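You operate a simulated robot arm through the tools that you are given. There is no shell and no other tool. Be economical: measure what you need, move in short steps, check, and stop when the job is done.

Carry out the task below with a simulated robot arm. There is one attempt and no reset: what you move stays moved.

## Task
Clamp the purple book on the cart, wax its cover with the yellow felt block, then free it.
Fine: wax from the tin, block back in its place; the book stays in the clamp's seat, spine away from the lever.

The check looks at the end state, three seconds after you hand in, the way a careful person would. Anything else that was tipped, shoved, dropped, spilled or broken makes it a failure. A push-on lid holds only when it is set on centred and level and pressed home; a screw cap is set on level and turned clockwise until tight.

## Robot
A 6-joint arm with a two-finger parallel gripper, fixed in place. Base frame: the origin is at the foot of the arm, x ahead of it, y to its left, z up; the work surface is at about z = 700. Readings come in mm, rad, newtons and seconds.
With the tool pointing down near the work surface it reaches from about 220 to 620 mm from the base axis. Its first joint turns from -1.152 to 1.152 rad. Payload 2.7 kg.
The tool frame sits at the grasp point between the pads (the TCP): z along the fingers, y along the line on which they close. The tips reach 23 mm beyond it. Largest opening 94 mm; finger width 38, thickness 10; the body of the gripper, 54 by 96 mm, starts 39 mm behind the TCP.
Orientation is told as [roll, pitch, yaw] about the base's x, y, z axes, in that order, counted from this pose: with the fingers straight down and closing along the base's y, the tool's x points along the base's -x, its y along +y and its z along -z.

## Interface
- The arm moves only by the tool send_rows. Its argument "deltas" is a list of rows, each a list of 3 entries, a list of its own where there are three numbers: the shift along the tool's x, y, z in mm, then the turn, a rotation vector about the tool's x, y, z in degrees, then the finger opening in mm, from 0 to 94. In form: [[[tx, ty, tz], [wx, wy, wz], gripper], ...]. A call has 1 to 10 rows; each row shifts and turns the commanded pose from where the row before left it, along the tool's axes as they then stand. Each row takes 0.2 s and may step no farther than 50 mm and 0.15 rad from the row before; otherwise, or with a gripper value out of range, the whole call is refused. Where a pose cannot be reached the arm comes as near as it can. A force on the tool above 90 N (or 10 N above the force at the start of the call, whichever is more), or a blocked arm, ends the call early, and 0.2 s more pass. The fingers move at their own pace (about 45 mm/s each) and stop on an object; they squeeze with about 30 N. The grip force told is the motor's: it shows also when the fingers shut on nothing. Time passes only in rows, and 0.2 s behind the last, so rows that do not move let the fingers close. It gives the time, the measured TCP pose, the force on the tool (base axes), the opening and the grip force at its end, in the units of the frame above (readings bear some noise).
- Cameras (640 x 400 px; columns grow to the right, rows downward): "scene" is fixed at [85.9, -450.5, 1390.9]; the picture's right is [0.60, -0.80, 0.00], its down [-0.55, -0.41, -0.73] and it looks along [0.58, 0.43, -0.69] (base axes); focal length 355 px, centre (320, 200). "wrist" rides on the gripper at [-39, 0, -44] in the tool frame; the picture's right is [0.00, -1.00, 0.00], its down [0.97, 0.00, -0.24] and it looks along [0.24, 0.00, 0.97] (tool axes); focal length 218 px, centre (320, 200). There is no depth. A picture from a camera that has moved, and an enlarged one, comes with that camera's place and axes in the base frame and with its lens.
- snapshot(camera): a new picture of that camera. No time passes.
- enlarge(camera, box): a new picture of the part [left, top, right, bottom] of that camera's present view, enlarged. No time passes.
- finish_job(): hands the job in; it is judged then, once.

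Go step by step. Nothing tells you positions but the pictures and the camera data: compare them with the known pose of the tool, close in by small moves and look again before you grip or let go. The budget is 120 turns and 64 pictures, counting those below and the enlarged ones. Unless the task says otherwise, let go and move clear before handing in, and close with one line.

The tools are called as a command line: name --argument value ..., lists and objects as JSON in quotes. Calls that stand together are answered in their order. send_rows: Moves the arm, as the interface text tells. Its arguments: {"type":"object","properties":{"deltas":{"type":"array","items":{"type":"array"}}},"required":["deltas"]} The other tools are called the same way: snapshot (camera) takes a picture; enlarge (camera, box) takes an enlarged picture of a part of a camera's view; finish_job () hands the job in.

At the start:

```text
t: 0.0
tool_pos: [403.3, -143.9, 1077.6]
ee_rot: [-0.001, -0.002, 0.0]
wrist_force: [0.0, 0.1, -0.1]
gripper_width: 94.1
gripper_force: 0.1
```

scene: 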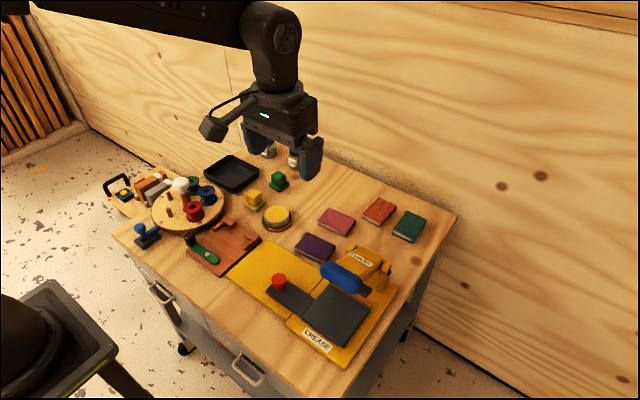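
wrist: 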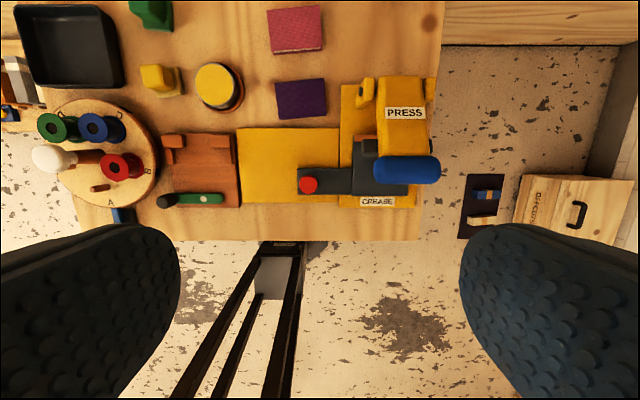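

I see a cart with books, a clamp board (brown with green lever), wax tin, and yellow and green blocks. I'll enlarge first to understand the fixtures.

enlarge --camera "scene" --box '[100, 140, 340, 290]'

enlarge --camera "wrist" --box '[20, 0, 340, 200]'

enlarge --camera "scene" --box '[220, 180, 460, 370]'

```text
2.67 times, centred on (220, 215) of scene
camera zoom: at [85.9, -450.5, 1390.9], right [0.6, -0.8, 0.0], down [-0.55, -0.41, -0.73], along [0.58, 0.43, -0.69], focal length 946 px, centre (587, 160)
```

zoom: 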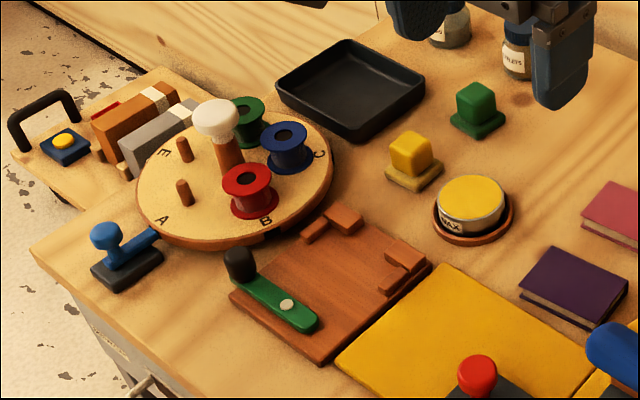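

```text
2.00 times, centred on (180, 100) of wrist
camera zoom: at [443.2, -144.6, 1121.5], right [0.0, -1.0, 0.0], down [-0.97, 0.0, 0.24], along [-0.24, 0.0, -0.97], focal length 436 px, centre (600, 400)
```

zoom: 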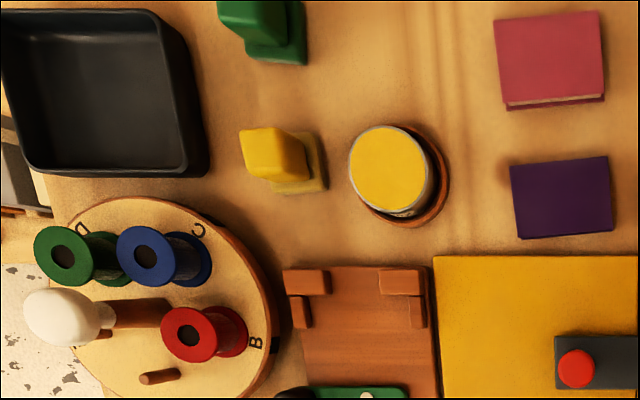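

```text
2.11 times, centred on (340, 275) of scene
camera zoom: at [85.9, -450.5, 1390.9], right [0.6, -0.8, 0.0], down [-0.55, -0.41, -0.73], along [0.58, 0.43, -0.69], focal length 747 px, centre (278, 42)
```

zoom: 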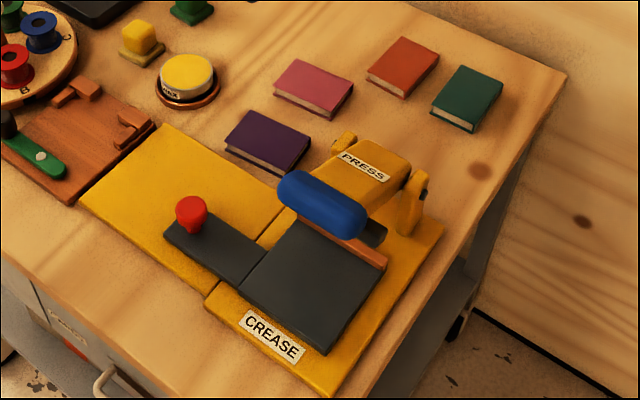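

The clamp seat has corner stops on its far side and the lever on its near side. I'll move closer over the seat, block and tin to see them properly.

send_rows --deltas '[[[-8, 28, 30], [0, 0, 0], 94], [[-8, 28, 30], [0, 0, 0], 94], [[-8, 28, 30], [0, 0, 0], 94], [[-8, 28, 30], [0, 0, 0], 94], [[-8, 28, 30], [0, 0, 0], 94], [[-8, 28, 30], [0, 0, 0], 94]]'

snapshot --camera "wrist"

enlarge --camera "wrist" --box '[220, 0, 540, 200]'

```text
t: 1.4
tool_pos: [450.6, 25.4, 895.7]
ee_rot: [-0.001, -0.003, -0.001]
wrist_force: [-0.5, -0.5, 0.1]
gripper_width: 93.8
gripper_force: 0.1
```

```text
58 pictures are left
camera wrist: at [490.7, 24.2, 940.6], right [0.0, -1.0, 0.0], down [-0.97, 0.0, 0.24], along [-0.24, 0.0, -0.97], focal length 218 px, centre (320, 200)
```

wrist: 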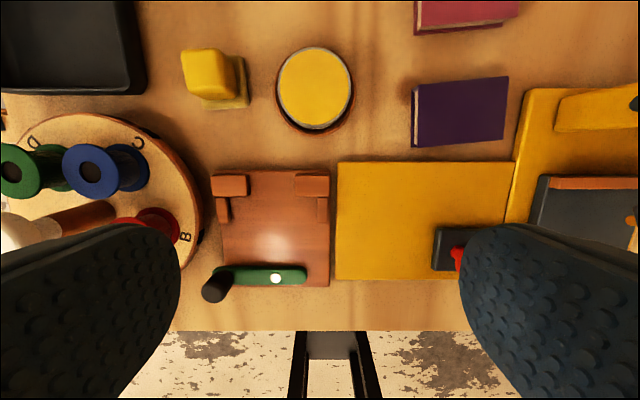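

```text
2.00 times, centred on (380, 100) of wrist
camera zoom: at [490.7, 24.2, 940.6], right [0.0, -1.0, 0.0], down [-0.97, 0.0, 0.24], along [-0.24, 0.0, -0.97], focal length 436 px, centre (200, 400)
```

zoom: 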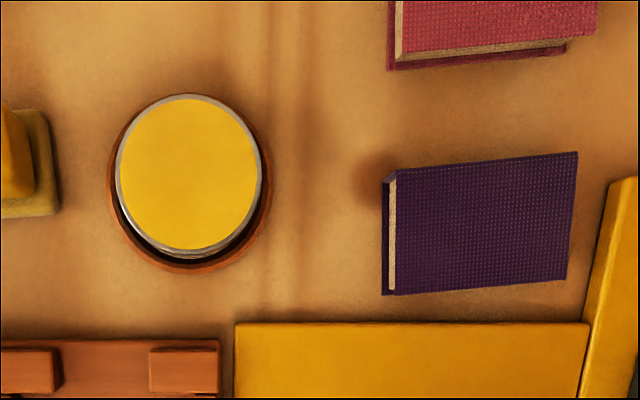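

The purple book's pages show on +y, with the cover closing at +x, so its spine is probably already on the far side. Next I check the tin, block and lever in close-up.

enlarge --camera "scene" --box '[235, 175, 345, 270]'

enlarge --camera "scene" --box '[170, 200, 290, 290]'

enlarge --camera "wrist" --box '[160, 150, 360, 310]'

```text
4.21 times, centred on (290, 222) of scene
camera zoom: at [85.9, -450.5, 1390.9], right [0.6, -0.8, 0.0], down [-0.55, -0.41, -0.73], along [0.58, 0.43, -0.69], focal length 1494 px, centre (446, 105)
```

zoom: 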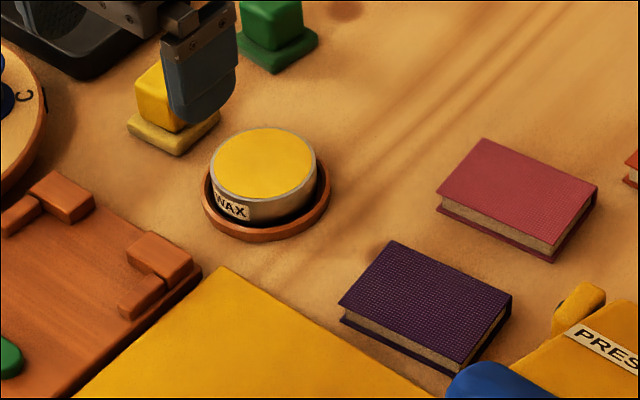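

```text
4.44 times, centred on (230, 245) of scene
camera zoom: at [85.9, -450.5, 1390.9], right [0.6, -0.8, 0.0], down [-0.55, -0.41, -0.73], along [0.58, 0.43, -0.69], focal length 1577 px, centre (720, 0)
```

zoom: 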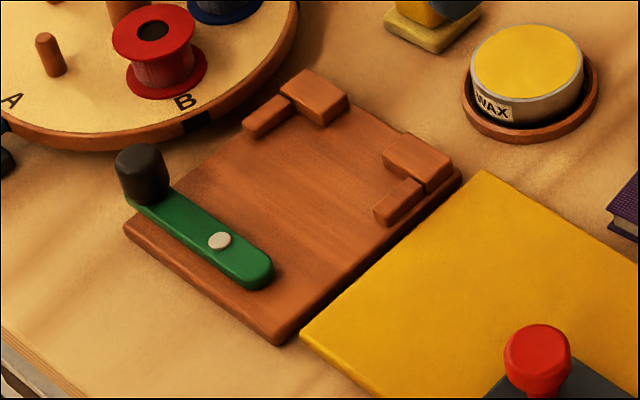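

```text
2.50 times, centred on (260, 230) of wrist
camera zoom: at [490.7, 24.2, 940.6], right [0.0, -1.0, 0.0], down [-0.97, 0.0, 0.24], along [-0.24, 0.0, -0.97], focal length 546 px, centre (470, 125)
```

zoom: 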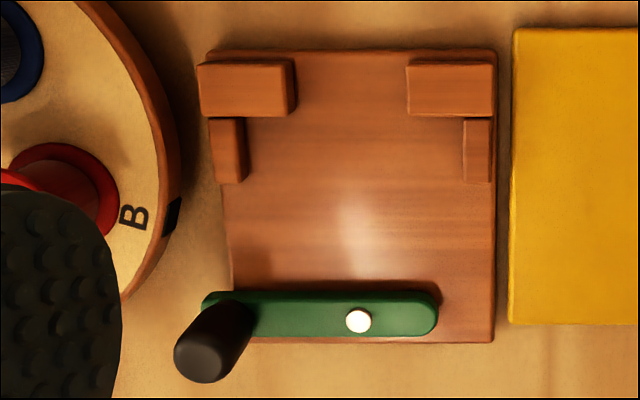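

The spine faces +x, which is right for the seat. The book is about 84 x 56 mm, centred near (521, -112) and yawed about 5°. I'll go above it and turn the gripper so the fingers close along its short side, because the gap between the stops fits one finger.

send_rows --deltas '[[[-18, -35, 10], [0, 0, 0], 94], [[-18, -35, 10], [0, 0, 0], 94], [[-18, -35, 10], [0, 0, 0], 94], [[-17, -33, 10], [0, 0, 0], 94]]'

send_rows --deltas '[[[0, 0, 0], [0, 0, 8.5], 94], [[0, 0, 0], [0, 0, 8.5], 94], [[0, 0, 0], [0, 0, 8.5], 94], [[0, 0, 0], [0, 0, 8.5], 94], [[0, 0, 0], [0, 0, 8.5], 94], [[0, 0, 0], [0, 0, 8.5], 94], [[0, 0, 0], [0, 0, 8.5], 94], [[0, 0, 0], [0, 0, 8.5], 94], [[0, 0, 0], [0, 0, 8.5], 94], [[0, 0, 0], [0, 0, 8.5], 94]]'

snapshot --camera "wrist"

```text
t: 2.4
tool_pos: [524.4, -114.1, 853.7]
ee_rot: [-0.001, -0.002, 0.0]
wrist_force: [-0.4, -1.4, 1.3]
gripper_width: 94.0
gripper_force: 0.0
```

```text
t: 4.6
tool_pos: [522.9, -113.7, 856.8]
ee_rot: [0.004, 0.0, -1.484]
wrist_force: [0.2, 0.5, 0.9]
gripper_width: 93.9
gripper_force: 0.1
```

```text
53 pictures are left
camera wrist: at [526.8, -153.2, 900.9], right [-1.0, -0.08, 0.0], down [-0.08, 0.97, 0.24], along [-0.02, 0.24, -0.97], focal length 218 px, centre (320, 200)
```

wrist: 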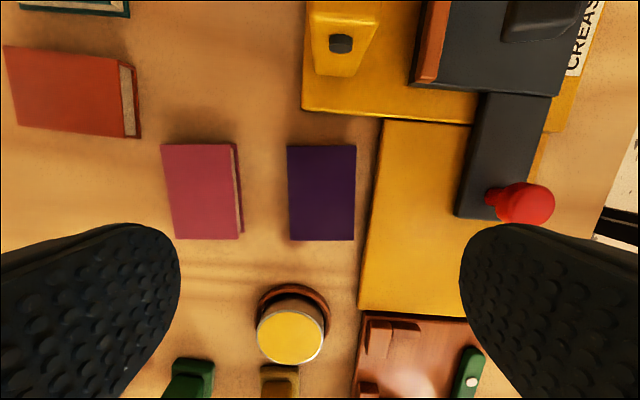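

The gripper is aligned with the book, with its centre within about 1 mm. The yellow mat lies close on the -x side, so I'll narrow the fingers to 68 mm and go down in stages.

send_rows --deltas '[[[0, -1, 0], [0, 0, 0], 68], [[0, 0, 30], [0, 0, 0], 68], [[0, 0, 30], [0, 0, 0], 68], [[0, 0, 30], [0, 0, 0], 68], [[0, 0, 18], [0, 0, 0], 68]]'

snapshot --camera "wrist"

enlarge --camera "scene" --box '[260, 180, 400, 280]'

```text
t: 5.8
tool_pos: [522.4, -114.4, 748.2]
ee_rot: [0.004, -0.001, -1.483]
wrist_force: [0.1, -0.9, 0.6]
gripper_width: 67.8
gripper_force: 0.1
```

```text
52 pictures are left
camera wrist: at [526.5, -154.1, 792.9], right [-1.0, -0.09, 0.0], down [-0.09, 0.97, 0.24], along [-0.02, 0.24, -0.97], focal length 218 px, centre (320, 200)
```

wrist: 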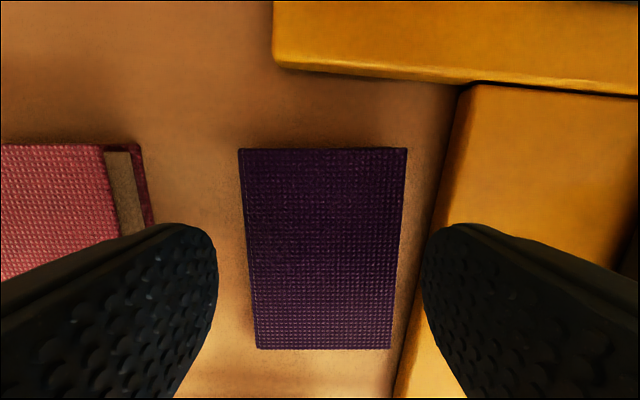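

```text
4.00 times, centred on (330, 230) of scene
camera zoom: at [85.9, -450.5, 1390.9], right [0.6, -0.8, 0.0], down [-0.55, -0.41, -0.73], along [0.58, 0.43, -0.69], focal length 1419 px, centre (280, 80)
```

zoom: 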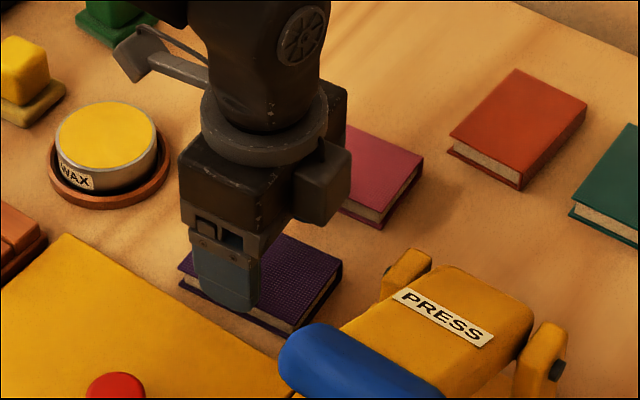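

Alignment is good: the book is about 56 mm wide and centred. I narrow to 63, lower to just above mat height, then grip.

send_rows --deltas '[[[0, 0, 0], [0, 0, 0], 63], [[0, 0, 9], [0, 0, 0], 63], [[0, 0, 9], [0, 0, 0], 63], [[0, 0, 0], [0, 0, 0], 63]]'

send_rows --deltas '[[[0, 0, 0], [0, 0, 0], 40], [[0, 0, 0], [0, 0, 0], 40], [[0, 0, 0], [0, 0, 0], 40]]'

```text
t: 6.8
tool_pos: [522.2, -113.9, 731.3]
ee_rot: [0.0, 0.001, -1.485]
wrist_force: [0.7, -0.3, -0.1]
gripper_width: 63.2
gripper_force: 0.0
```

```text
t: 7.6
tool_pos: [522.2, -114.7, 730.6]
ee_rot: [0.001, 0.001, -1.484]
wrist_force: [0.0, -0.1, 0.5]
gripper_width: 57.0
gripper_force: 29.3
```

The book is gripped at 57 mm. Now I lift, square it to the base axes, and carry it over the clamp seat.

send_rows --deltas '[[[0, 0, -25], [0, 0, 0], 40], [[0, 0, -40], [0, 0, 0], 40], [[0, 0, 0], [0, 0, 5], 40], [[31, -20, 0], [0, 0, 0], 40], [[31, -20, 0], [0, 0, 0], 40], [[31, -20, 0], [0, 0, 0], 40], [[31, -20, 0], [0, 0, 0], 40], [[31, -20, 0], [0, 0, 0], 40], [[31, -20, 0], [0, 0, 0], 40]]'

snapshot --camera "wrist"

enlarge --camera "scene" --box '[160, 160, 300, 290]'

```text
t: 9.6
tool_pos: [401.3, 74.5, 796.3]
ee_rot: [0.004, 0.001, -1.57]
wrist_force: [-0.2, -0.3, 0.5]
gripper_width: 57.2
gripper_force: 29.9
```

```text
50 pictures are left
camera wrist: at [401.7, 35.1, 841.0], right [-1.0, 0.0, 0.0], down [0.0, 0.97, 0.24], along [0.0, 0.24, -0.97], focal length 218 px, centre (320, 200)
```

wrist: 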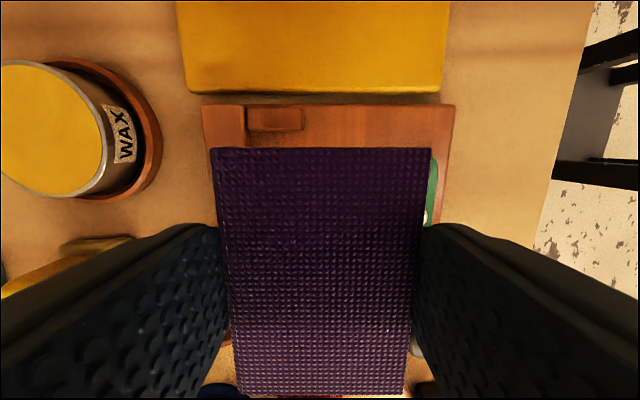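

```text
3.08 times, centred on (230, 225) of scene
camera zoom: at [85.9, -450.5, 1390.9], right [0.6, -0.8, 0.0], down [-0.55, -0.41, -0.73], along [0.58, 0.43, -0.69], focal length 1092 px, centre (597, 123)
```

zoom: 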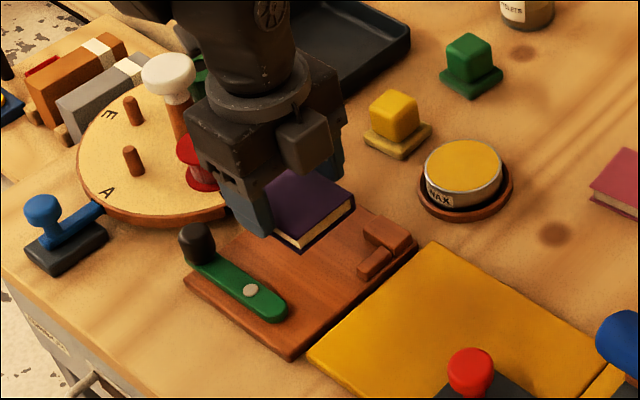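

The book needs about 3.5 mm toward -y and 4 mm toward +x to fit between the stops with lever clearance. I then lower partway.

send_rows --deltas '[[[-3.5, 4, 0], [0, 0, 0], 40], [[0, 0, 20], [0, 0, 0], 40], [[0, 0, 17], [0, 0, 0], 40], [[0, 0, 0], [0, 0, 0], 40]]'

snapshot --camera "wrist"

enlarge --camera "scene" --box '[180, 190, 280, 290]'

```text
t: 10.6
tool_pos: [405.8, 68.8, 759.5]
ee_rot: [0.002, -0.001, -1.57]
wrist_force: [0.7, 1.3, -0.3]
gripper_width: 57.0
gripper_force: 30.0
```

```text
48 pictures are left
camera wrist: at [406.5, 29.6, 803.0], right [-1.0, 0.0, 0.0], down [0.0, 0.97, 0.24], along [0.0, 0.24, -0.97], focal length 218 px, centre (320, 200)
```

wrist: 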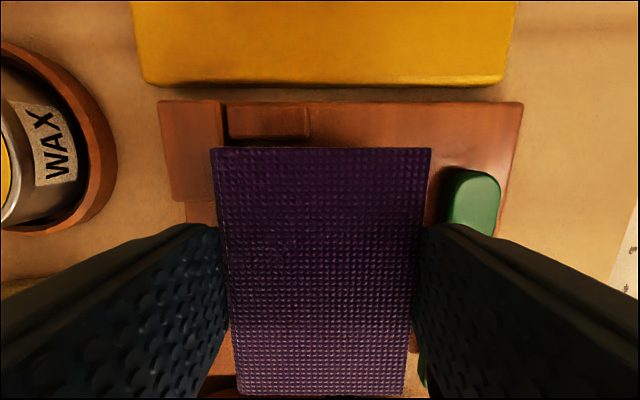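

```text
4.00 times, centred on (230, 240) of scene
camera zoom: at [86.0, -450.5, 1390.9], right [0.6, -0.8, 0.0], down [-0.55, -0.41, -0.73], along [0.58, 0.43, -0.69], focal length 1419 px, centre (680, 40)
```

zoom: 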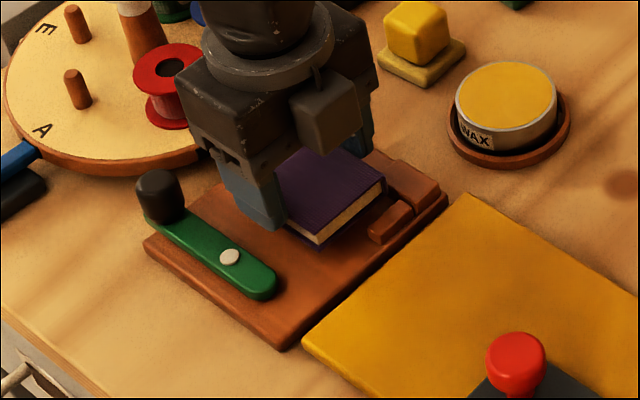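

Clearances look right: about 4 mm to each side stop, 5 mm to the back stops and 5 mm to the lever. I keep lowering in small steps and watch the force.

send_rows --deltas '[[[1, 0, 5], [0, 0, 0], 40], [[0, 0, 5], [0, 0, 0], 40], [[0, 0, 2], [0, 0, 0], 40], [[0, 0, 2], [0, 0, 0], 40]]'

```text
t: 11.6
tool_pos: [405.8, 69.4, 744.3]
ee_rot: [0.002, 0.001, -1.571]
wrist_force: [0.3, -0.1, -0.7]
gripper_width: 57.1
gripper_force: 30.0
```

send_rows --deltas '[[[0, 0, 1.5], [0, 0, 0], 40], [[0, 0, 1.5], [0, 0, 0], 40]]'

snapshot --camera "wrist"

enlarge --camera "scene" --box '[190, 200, 270, 270]'

```text
t: 12.2
tool_pos: [406.4, 70.0, 741.7]
ee_rot: [0.002, -0.001, -1.571]
wrist_force: [-5.6, -1.2, 16.9]
gripper_width: 57.1
gripper_force: 30.3
```

```text
46 pictures are left
camera wrist: at [406.4, 30.0, 787.1], right [-1.0, 0.0, 0.0], down [0.0, 0.97, 0.24], along [0.0, 0.24, -0.97], focal length 218 px, centre (320, 200)
```

wrist: 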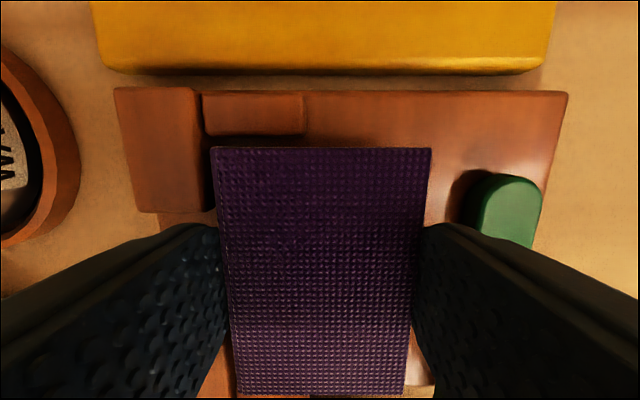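

```text
5.71 times, centred on (230, 235) of scene
camera zoom: at [85.6, -450.6, 1390.9], right [0.6, -0.8, 0.0], down [-0.55, -0.41, -0.73], along [0.58, 0.43, -0.69], focal length 2027 px, centre (834, 0)
```

zoom: 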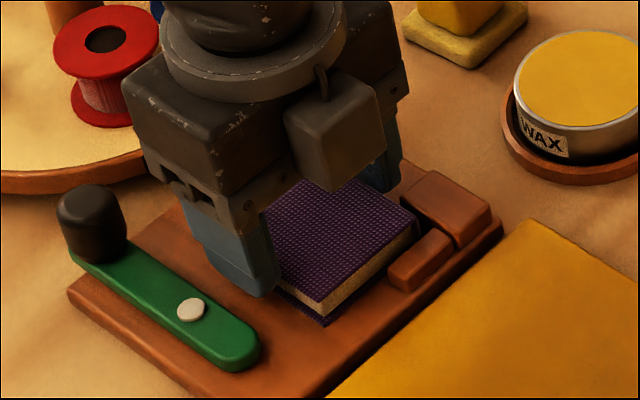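

The book bottom is on the board (17 N). I ease up slightly and slide it +x to the back stops.

send_rows --deltas '[[[0, 0, -1], [0, 0, 0], 40], [[0, 2, 0], [0, 0, 0], 40], [[0, 2, 0], [0, 0, 0], 40]]'

send_rows --deltas '[[[0, 1, 0], [0, 0, 0], 40]]'

```text
t: 13.0
tool_pos: [407.9, 70.4, 743.0]
ee_rot: [-0.003, -0.002, -1.569]
wrist_force: [-16.8, 4.8, 13.7]
gripper_width: 56.8
gripper_force: 30.5
```

```text
t: 13.4
tool_pos: [407.9, 69.5, 743.0]
ee_rot: [-0.007, -0.001, -1.571]
wrist_force: [-24.7, 5.6, 10.7]
gripper_width: 56.8
gripper_force: 30.2
```

There's 25 N of resistance at x = 408, about 3 mm earlier than I expected, so I look before pushing more.

snapshot --camera "wrist"

enlarge --camera "scene" --box '[205, 195, 265, 255]'

```text
44 pictures are left
camera wrist: at [408.7, 30.2, 787.3], right [-1.0, 0.0, 0.01], down [0.0, 0.97, 0.24], along [-0.01, 0.24, -0.97], focal length 218 px, centre (320, 200)
```

wrist: 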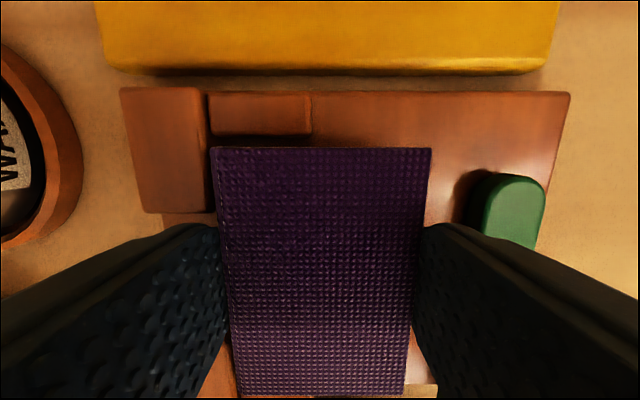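

```text
6.67 times, centred on (235, 225) of scene
camera zoom: at [85.3, -450.4, 1390.9], right [0.6, -0.8, 0.0], down [-0.55, -0.41, -0.73], along [0.58, 0.43, -0.69], focal length 2365 px, centre (887, 33)
```

zoom: 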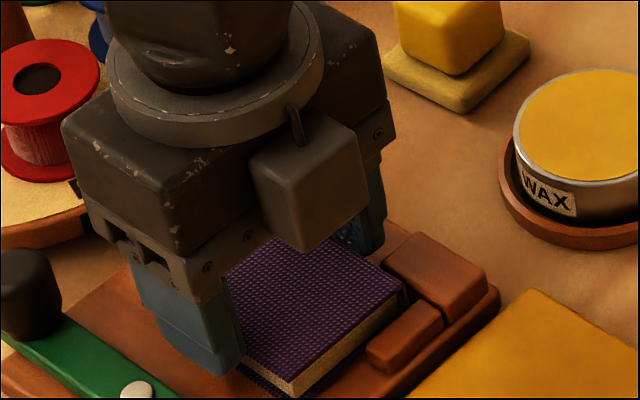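

It looks like the spine is at the stops, or within a millimetre of them. I relieve the push, open slightly, lift clear and look straight down.

send_rows --deltas '[[[0, -3, -1], [0, 0, 0], 40], [[0, 0, 0], [0, 0, 0], 64], [[0, 0, 0], [0, 0, 0], 64], [[0, 0, 0], [0, 0, 0], 64]]'

send_rows --deltas '[[[0, 0, -10], [0, 0, 0], 64], [[0, 0, -30], [0, 0, 0], 64], [[-20, 0, -40], [0, 0, 0], 64], [[-20, 0, -40], [0, 0, 0], 64]]'

snapshot --camera "wrist"

enlarge --camera "scene" --box '[180, 195, 280, 285]'

```text
t: 14.4
tool_pos: [406.5, 69.1, 745.3]
ee_rot: [-0.002, 0.001, -1.569]
wrist_force: [-10.7, -2.7, -9.1]
gripper_width: 58.6
gripper_force: 0.1
```

```text
t: 15.4
tool_pos: [405.7, 31.4, 863.3]
ee_rot: [0.001, 0.0, -1.571]
wrist_force: [-0.4, -0.1, -0.2]
gripper_width: 64.1
gripper_force: 0.0
```

```text
42 pictures are left
camera wrist: at [407.1, -8.9, 907.9], right [-1.0, 0.0, 0.0], down [0.0, 0.97, 0.24], along [0.0, 0.24, -0.97], focal length 218 px, centre (320, 200)
```

wrist: 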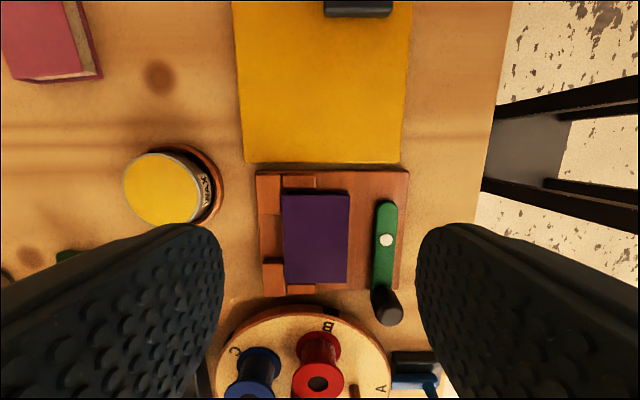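

```text
4.44 times, centred on (230, 240) of scene
camera zoom: at [86.0, -450.5, 1390.9], right [0.6, -0.8, 0.0], down [-0.55, -0.41, -0.73], along [0.58, 0.43, -0.69], focal length 1577 px, centre (720, 22)
```

zoom: 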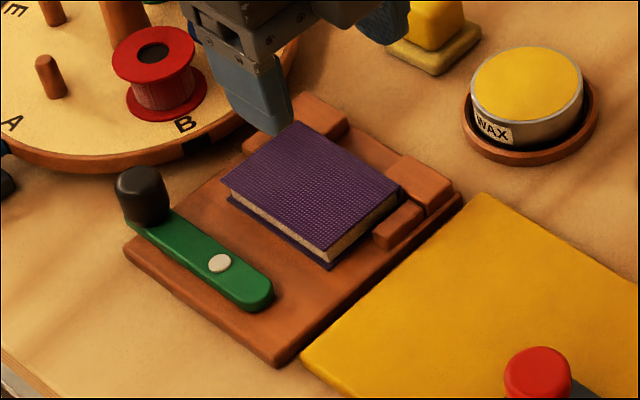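

The book appears seated. I zoom in to check the fit.

enlarge --camera "wrist" --box '[240, 160, 420, 330]'

```text
2.35 times, centred on (330, 245) of wrist
camera zoom: at [407.1, -8.9, 907.9], right [-1.0, 0.0, 0.0], down [0.0, 0.97, 0.24], along [0.0, 0.24, -0.97], focal length 514 px, centre (296, 94)
```

zoom: 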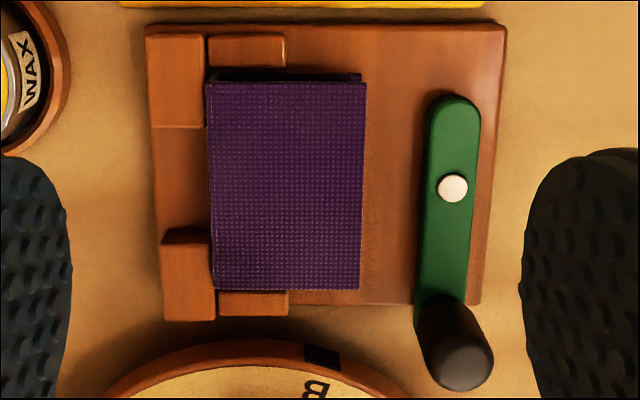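

The book is square in the seat and touching the back stops. The lever pivots near (347, 73) with its knob near (347, 130, top ~755). Swinging the knob toward -x drives the short nose into the book, so I go above the knob.

send_rows --deltas '[[[33, -20, 0], [0, 0, 0], 50], [[33, -20, 0], [0, 0, 0], 50], [[33, -19, 20], [0, 0, 0], 50], [[0, 0, 40], [0, 0, 0], 50]]'

snapshot --camera "wrist"

enlarge --camera "scene" --box '[160, 190, 270, 280]'

```text
t: 16.4
tool_pos: [346.7, 128.0, 802.6]
ee_rot: [0.001, 0.001, -1.57]
wrist_force: [0.1, -0.5, -0.2]
gripper_width: 50.1
gripper_force: 0.0
```

```text
39 pictures are left
camera wrist: at [347.7, 88.0, 846.9], right [-1.0, 0.0, 0.0], down [0.0, 0.97, 0.24], along [0.0, 0.24, -0.97], focal length 218 px, centre (320, 200)
```

wrist: 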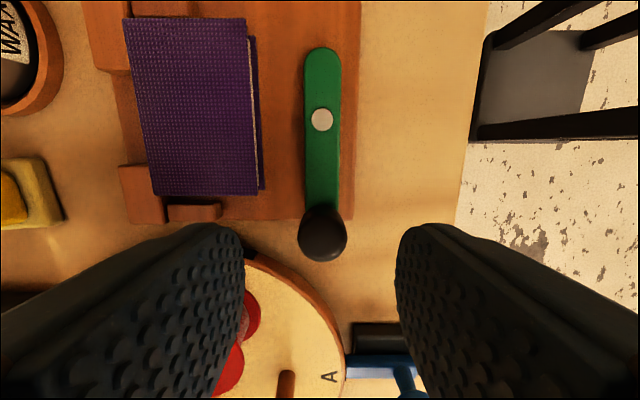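

```text
4.44 times, centred on (215, 235) of scene
camera zoom: at [85.9, -450.5, 1390.9], right [0.6, -0.8, 0.0], down [-0.55, -0.41, -0.73], along [0.58, 0.43, -0.69], focal length 1577 px, centre (787, 44)
```

zoom: 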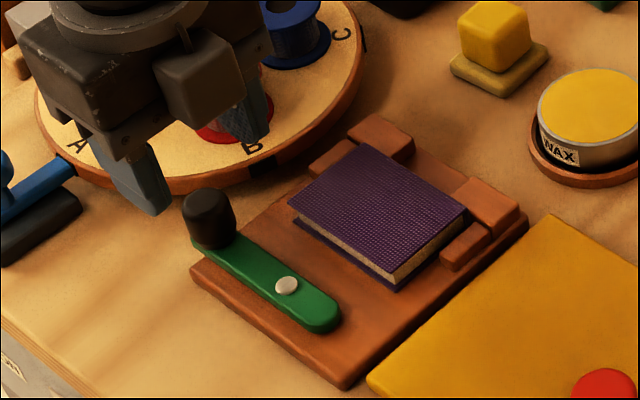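

The knob is centred about (346.5, 126.5), radius ~11, about 53 mm from the pivot. I lower around it with a 38 mm opening and grip.

send_rows --deltas '[[[-1.5, 0, 10], [0, 0, 0], 38], [[0, 0, 18], [0, 0, 0], 38], [[0, 0, 18], [0, 0, 0], 38], [[0, 0, 0], [0, 0, 15], 38]]'

```text
refused: row 4 steps farther than a row can; nothing moved
```

send_rows --deltas '[[[-1.5, 0, 10], [0, 0, 0], 38], [[0, 0, 18], [0, 0, 0], 38], [[0, 0, 18], [0, 0, 0], 38], [[0, 0, 0], [0, 0, 0], 38]]'

send_rows --deltas '[[[0, 0, 0], [0, 0, 0], 15], [[0, 0, 0], [0, 0, 0], 15], [[0, 0, 0], [0, 0, 0], 15]]'

snapshot --camera "wrist"

```text
t: 17.4
tool_pos: [349.1, 126.2, 757.0]
ee_rot: [0.002, 0.0, -1.571]
wrist_force: [-0.9, -0.3, -0.5]
gripper_width: 37.9
gripper_force: 0.0
```

```text
t: 18.2
tool_pos: [346.0, 124.7, 756.3]
ee_rot: [-0.002, 0.0, -1.571]
wrist_force: [-16.1, 4.7, 1.8]
gripper_width: 23.8
gripper_force: 45.5
```

```text
37 pictures are left
camera wrist: at [347.3, 85.6, 801.2], right [-1.0, 0.0, 0.0], down [0.0, 0.97, 0.24], along [0.0, 0.24, -0.97], focal length 218 px, centre (320, 200)
```

wrist: 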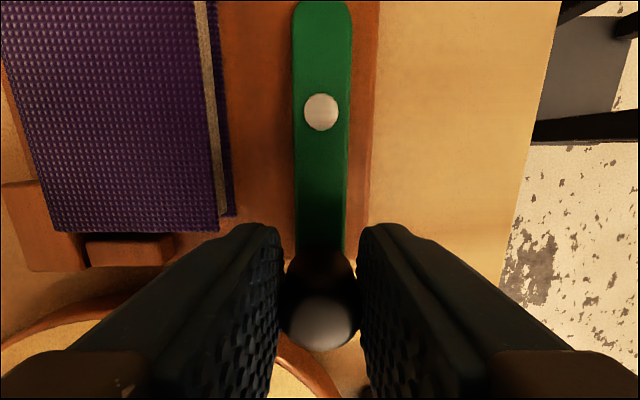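

The knob is held at 23.8 mm. I swing it along the arc in 6° steps, with the wrist turning along.

send_rows --deltas '[[[-0.3, -5.5, 0], [0, 0, -6], 15], [[-0.3, -5.5, 0], [0, 0, -6], 15], [[-0.3, -5.5, 0], [0, 0, -6], 15], [[-0.3, -5.5, 0], [0, 0, -6], 15]]'

```text
t: 19.2
tool_pos: [328.2, 123.2, 759.1]
ee_rot: [0.002, 0.001, -1.148]
wrist_force: [8.8, -10.7, -22.4]
gripper_width: 23.6
gripper_force: 44.6
```

send_rows --deltas '[[[-0.3, -5.5, 1], [0, 0, -6], 15], [[-0.3, -5.5, 1], [0, 0, -6], 15], [[-0.3, -5.5, 0], [0, 0, -6], 15]]'

snapshot --camera "wrist"

```text
t: 20.0
tool_pos: [314.7, 116.3, 757.6]
ee_rot: [0.009, -0.003, -0.833]
wrist_force: [0.4, 4.3, 39.5]
gripper_width: 24.0
gripper_force: 45.1
```

```text
36 pictures are left
camera wrist: at [341.8, 85.8, 800.9], right [-0.74, -0.67, -0.01], down [-0.66, 0.72, 0.24], along [-0.15, 0.18, -0.97], focal length 218 px, centre (320, 200)
```

wrist: 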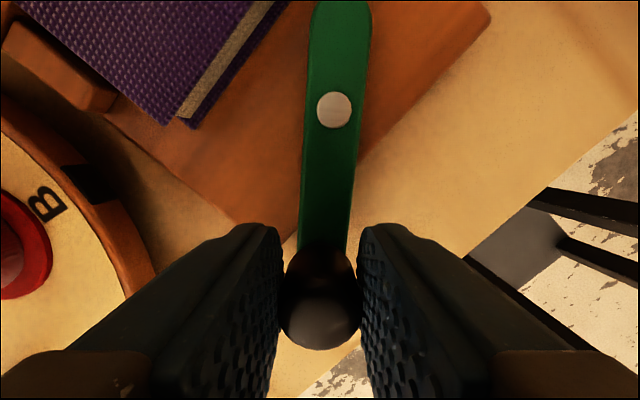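

The lever follows. I ease the vertical load and carry on.

send_rows --deltas '[[[-0.3, -5.5, -1.5], [0, 0, -6], 15], [[-0.3, -5.5, 0], [0, 0, -6], 15]]'

send_rows --deltas '[[[-0.3, -5.5, 0], [0, 0, -6], 15]]'

snapshot --camera "wrist"

enlarge --camera "scene" --box '[160, 190, 270, 290]'

```text
t: 20.6
tool_pos: [305.7, 104.4, 754.9]
ee_rot: [-0.003, -0.001, -0.624]
wrist_force: [2.6, 7.8, -1.0]
gripper_width: 23.5
gripper_force: 45.2
```

```text
t: 21.0
tool_pos: [301.5, 99.5, 756.6]
ee_rot: [-0.006, 0.002, -0.523]
wrist_force: [6.7, -3.3, -28.7]
gripper_width: 23.9
gripper_force: 45.4
```

```text
35 pictures are left
camera wrist: at [336.2, 79.8, 800.7], right [-0.5, -0.87, 0.0], down [-0.84, 0.49, 0.24], along [-0.21, 0.12, -0.97], focal length 218 px, centre (320, 200)
```

wrist: 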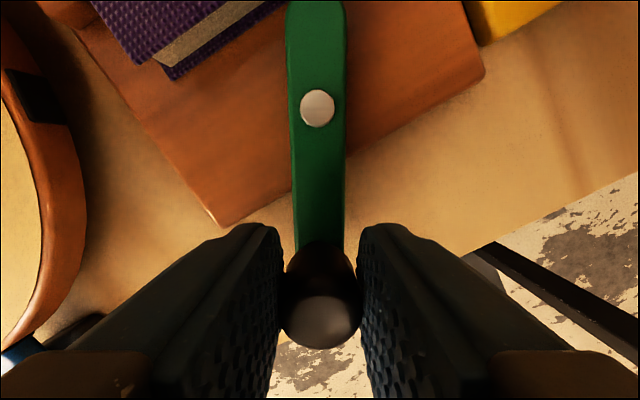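

```text
4.00 times, centred on (215, 240) of scene
camera zoom: at [86.3, -450.5, 1390.8], right [0.6, -0.8, 0.0], down [-0.55, -0.41, -0.73], along [0.58, 0.43, -0.69], focal length 1419 px, centre (740, 40)
```

zoom: 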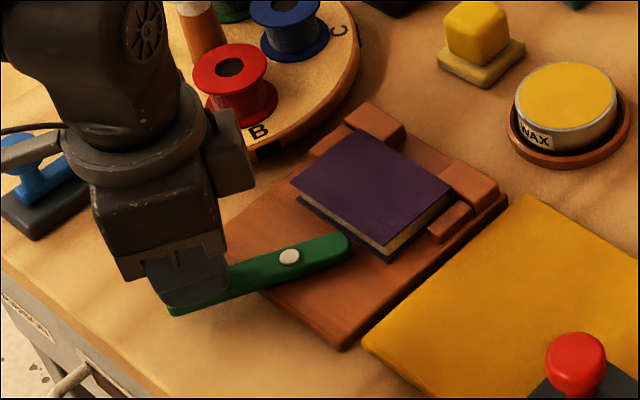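

At 60° the nose is just short of the book. I continue in small increments and watch for resistance.

send_rows --deltas '[[[-0.3, -5.5, 0], [0, 0, -6], 15], [[-0.3, -5.5, 0], [0, 0, -6], 15]]'

send_rows --deltas '[[[-0.3, -5.5, 0], [0, 0, -6], 15]]'

enlarge --camera "scene" --box '[160, 190, 270, 290]'

```text
t: 21.6
tool_pos: [296.9, 90.1, 757.8]
ee_rot: [-0.002, 0.005, -0.313]
wrist_force: [-3.6, 0.1, -29.3]
gripper_width: 23.3
gripper_force: 45.2
```

```text
t: 22.0
tool_pos: [297.0, 84.3, 757.7]
ee_rot: [-0.002, 0.004, -0.206]
wrist_force: [-11.2, 4.2, -26.1]
gripper_width: 23.3
gripper_force: 44.9
```

```text
4.00 times, centred on (215, 240) of scene
camera zoom: at [86.0, -450.3, 1390.9], right [0.6, -0.8, 0.0], down [-0.55, -0.41, -0.73], along [0.58, 0.43, -0.69], focal length 1419 px, centre (740, 40)
```

zoom: 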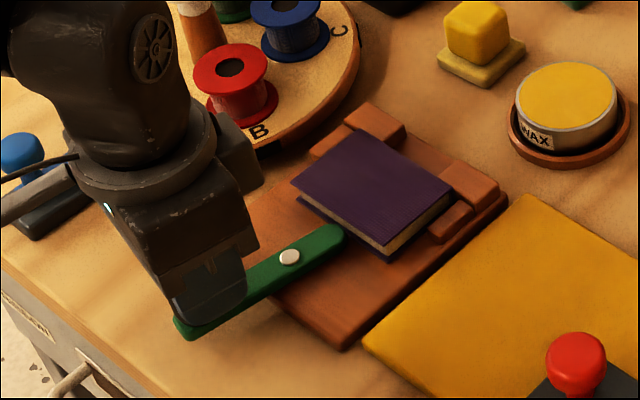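

send_rows --deltas '[[[-0.3, -5.5, 0], [0, 0, -6], 15], [[-0.3, -5.5, 0], [0, 0, -6], 15]]'

snapshot --camera "wrist"

enlarge --camera "scene" --box '[190, 200, 270, 270]'

```text
t: 22.6
tool_pos: [294.7, 73.8, 758.4]
ee_rot: [-0.001, 0.002, 0.002]
wrist_force: [-19.8, 13.9, -9.3]
gripper_width: 23.6
gripper_force: 45.2
```

```text
32 pictures are left
camera wrist: at [335.0, 74.1, 802.1], right [0.0, -1.0, 0.0], down [-0.97, 0.0, 0.24], along [-0.24, 0.0, -0.97], focal length 218 px, centre (320, 200)
```

wrist: 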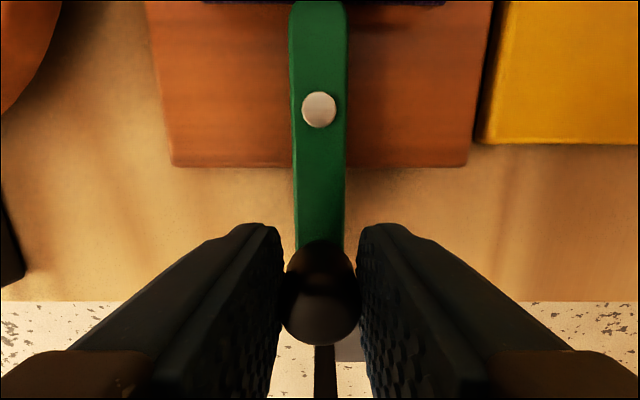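

```text
5.71 times, centred on (230, 235) of scene
camera zoom: at [85.7, -450.2, 1391.0], right [0.6, -0.8, 0.0], down [-0.55, -0.41, -0.73], along [0.58, 0.43, -0.69], focal length 2027 px, centre (834, 0)
```

zoom: 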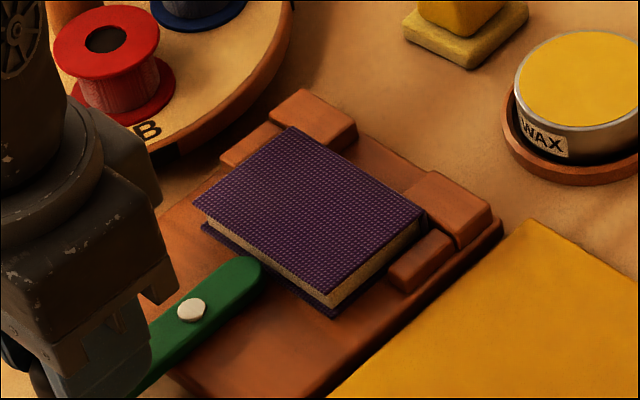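

At 90° the nose bears against the book edge, centred, with resistance felt. I release the knob, rise and look from above.

send_rows --deltas '[[[0, 0, 0], [0, 0, 0], 40], [[0, 0, 0], [0, 0, 0], 40], [[0, 0, -20], [0, 0, 0], 40], [[-20, 0, -40], [0, 0, 0], 60], [[-40, 0, -30], [0, 0, 0], 60], [[-40, 0, -30], [0, 0, 0], 60]]'

enlarge --camera "wrist" --box '[200, 80, 440, 280]'

```text
t: 24.0
tool_pos: [393.8, 75.9, 880.0]
ee_rot: [-0.001, 0.001, 0.0]
wrist_force: [0.9, 0.5, 0.6]
gripper_width: 60.3
gripper_force: 0.1
```

```text
2.00 times, centred on (320, 180) of wrist
camera zoom: at [434.1, 75.2, 924.5], right [0.0, -1.0, 0.0], down [-0.97, 0.0, 0.24], along [-0.24, 0.0, -0.97], focal length 436 px, centre (320, 240)
```

zoom: 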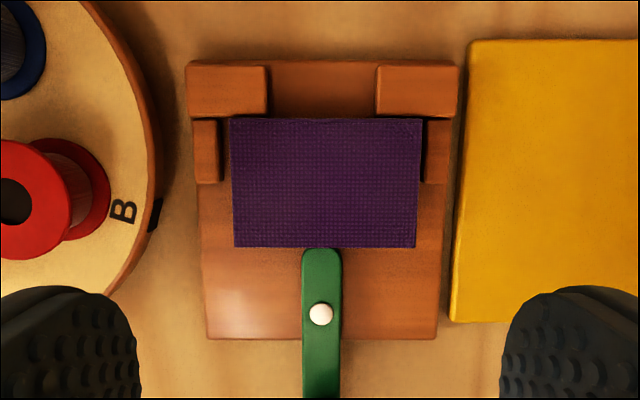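

The book is clamped squarely, centred around (411, 73) with its top at z≈730. Next is the yellow block near (547, 115), which I look at from above.

send_rows --deltas '[[[-45, 13, 0], [0, 0, 0], 80], [[-45, 13, 0], [0, 0, 0], 80], [[-45, 12, 20], [0, 0, 0], 80], [[-15, 0, 20], [0, 0, 0], 80]]'

snapshot --camera "wrist"

enlarge --camera "scene" --box '[225, 170, 305, 240]'

```text
refused: row 3 steps farther than a row can; nothing moved
```

```text
29 pictures are left
camera wrist: at [434.1, 75.2, 924.5], right [0.0, -1.0, 0.0], down [-0.97, 0.0, 0.24], along [-0.24, 0.0, -0.97], focal length 218 px, centre (320, 200)
```

wrist: 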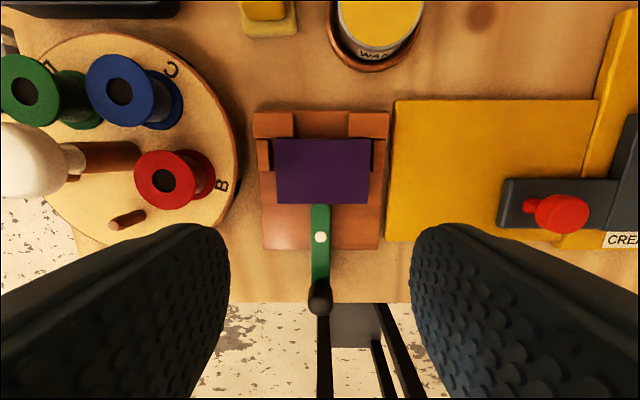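

```text
5.71 times, centred on (265, 205) of scene
camera zoom: at [85.9, -450.5, 1390.9], right [0.6, -0.8, 0.0], down [-0.55, -0.41, -0.73], along [0.58, 0.43, -0.69], focal length 2027 px, centre (634, 171)
```

zoom: 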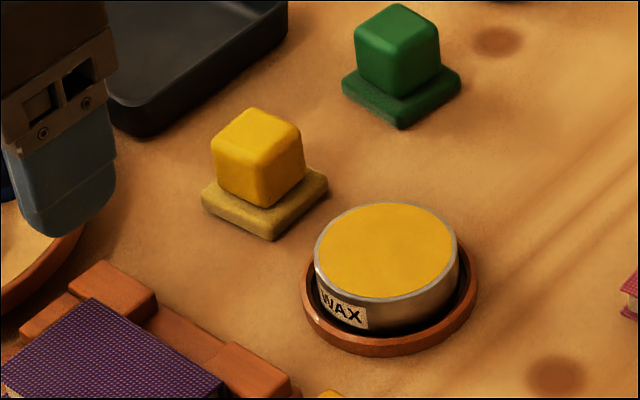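

The block looks like a yellow handle on a wider felt sole, so its exact spot and heading have to be remembered. I move above it with legal step sizes.

send_rows --deltas '[[[-40, 12, 0], [0, 0, 0], 80], [[-40, 13, 0], [0, 0, 0], 80], [[-40, 12, 15], [0, 0, 0], 80], [[-25, 0, 25], [0, 0, 0], 80]]'

snapshot --camera "wrist"

```text
t: 25.0
tool_pos: [543.0, 111.4, 838.2]
ee_rot: [0.0, -0.003, 0.0]
wrist_force: [0.3, -0.1, -0.2]
gripper_width: 80.2
gripper_force: 0.0
```

```text
27 pictures are left
camera wrist: at [581.5, 110.6, 883.5], right [0.0, -1.0, 0.0], down [-0.97, 0.0, 0.24], along [-0.24, 0.0, -0.97], focal length 218 px, centre (320, 200)
```

wrist: 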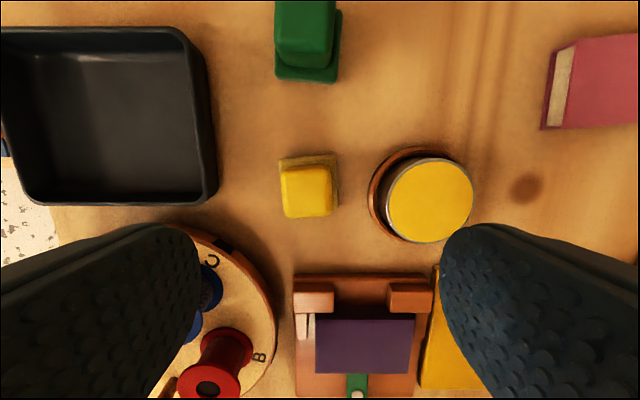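

enlarge --camera "wrist" --box '[260, 140, 360, 230]'

```text
4.44 times, centred on (310, 185) of wrist
camera zoom: at [581.5, 110.6, 883.5], right [0.0, -1.0, 0.0], down [-0.97, 0.0, 0.24], along [-0.24, 0.0, -0.97], focal length 970 px, centre (364, 267)
```

zoom: 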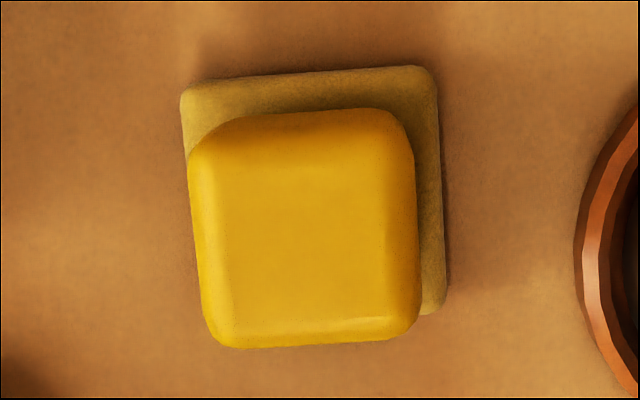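

The block is centred at about (552, 119.5) with ~5° yaw, and its sole is ~44 mm square. I align, lower with tips above the sole, then grip the yellow handle.

send_rows --deltas '[[[-9, 8, 0], [0, 0, -5], 50], [[0, 0, 35], [0, 0, 0], 50], [[0, 0, 35], [0, 0, 0], 50], [[0, 0, 0], [0, 0, 0], 50]]'

snapshot --camera "wrist"

enlarge --camera "scene" --box '[225, 150, 325, 240]'

```text
t: 26.0
tool_pos: [551.6, 118.3, 767.6]
ee_rot: [0.0, -0.003, 0.089]
wrist_force: [-0.4, -0.5, 0.1]
gripper_width: 50.0
gripper_force: 0.0
```

```text
25 pictures are left
camera wrist: at [589.8, 121.7, 812.0], right [0.09, -1.0, 0.0], down [-0.97, -0.09, 0.24], along [-0.24, -0.02, -0.97], focal length 218 px, centre (320, 200)
```

wrist: 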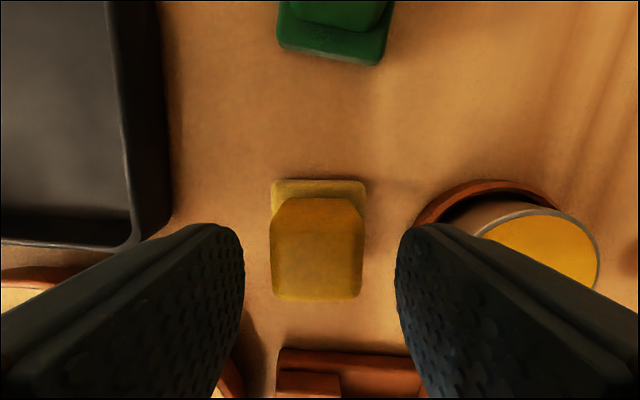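

```text
4.44 times, centred on (275, 195) of scene
camera zoom: at [86.0, -450.5, 1390.9], right [0.6, -0.8, 0.0], down [-0.55, -0.41, -0.73], along [0.58, 0.43, -0.69], focal length 1577 px, centre (520, 222)
```

zoom: 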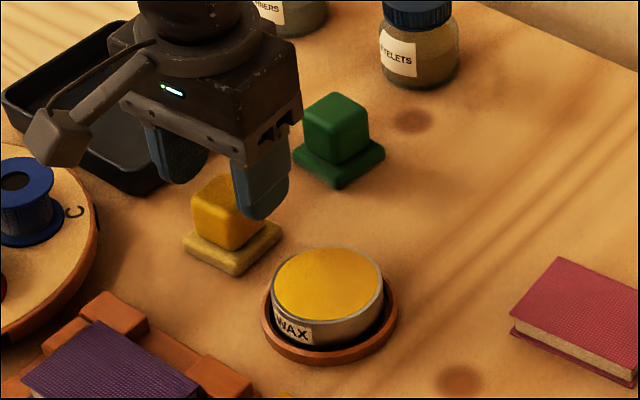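

Alignment is centred. I lower the last 25 mm and grip.

send_rows --deltas '[[[0, 0, 13], [0, 0, 0], 50], [[0, 0, 12], [0, 0, 0], 50], [[0, 0, 0], [0, 0, 0], 50]]'

send_rows --deltas '[[[0, 0, 0], [0, 0, 0], 15], [[0, 0, 0], [0, 0, 0], 15], [[0, 0, 0], [0, 0, 0], 15]]'

```text
t: 26.8
tool_pos: [551.8, 118.5, 743.7]
ee_rot: [-0.001, -0.003, 0.088]
wrist_force: [-0.2, 0.6, -0.2]
gripper_width: 50.0
gripper_force: 0.0
```

```text
t: 27.6
tool_pos: [551.2, 119.0, 743.9]
ee_rot: [0.001, -0.001, 0.087]
wrist_force: [0.4, 0.7, -0.5]
gripper_width: 33.1
gripper_force: 29.7
```

Gripped at 33 mm; the home pose is (551.5, 118.8, z 743.7, yaw 0.088). I lift and check that the sole comes along.

send_rows --deltas '[[[0, 0, -20], [0, 0, 0], 15], [[0, 0, -40], [0, 0, 0], 15], [[0, 0, 0], [0, 0, 0], 15]]'

enlarge --camera "scene" --box '[225, 140, 325, 240]'

snapshot --camera "wrist"

```text
t: 28.4
tool_pos: [551.3, 118.4, 803.9]
ee_rot: [-0.001, 0.0, 0.088]
wrist_force: [0.0, 0.5, -1.0]
gripper_width: 33.2
gripper_force: 30.3
```

```text
4.00 times, centred on (275, 190) of scene
camera zoom: at [86.0, -450.5, 1390.9], right [0.6, -0.8, 0.0], down [-0.55, -0.41, -0.73], along [0.58, 0.43, -0.69], focal length 1419 px, centre (500, 240)
```

zoom: 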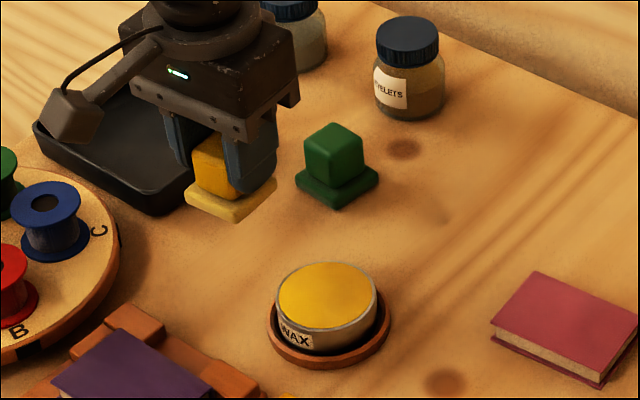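

```text
22 pictures are left
camera wrist: at [590.0, 121.5, 848.1], right [0.09, -1.0, 0.0], down [-0.97, -0.09, 0.24], along [-0.24, -0.02, -0.97], focal length 218 px, centre (320, 200)
```

wrist: 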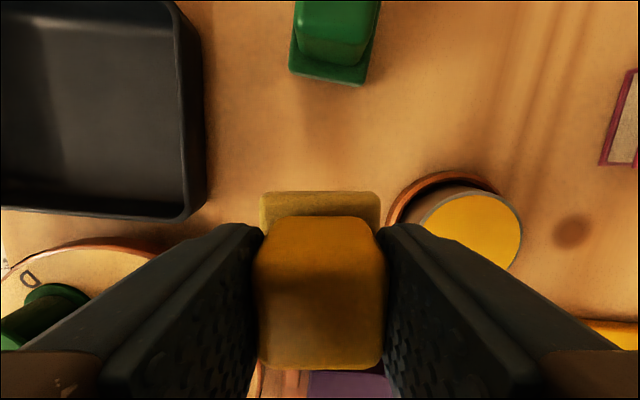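

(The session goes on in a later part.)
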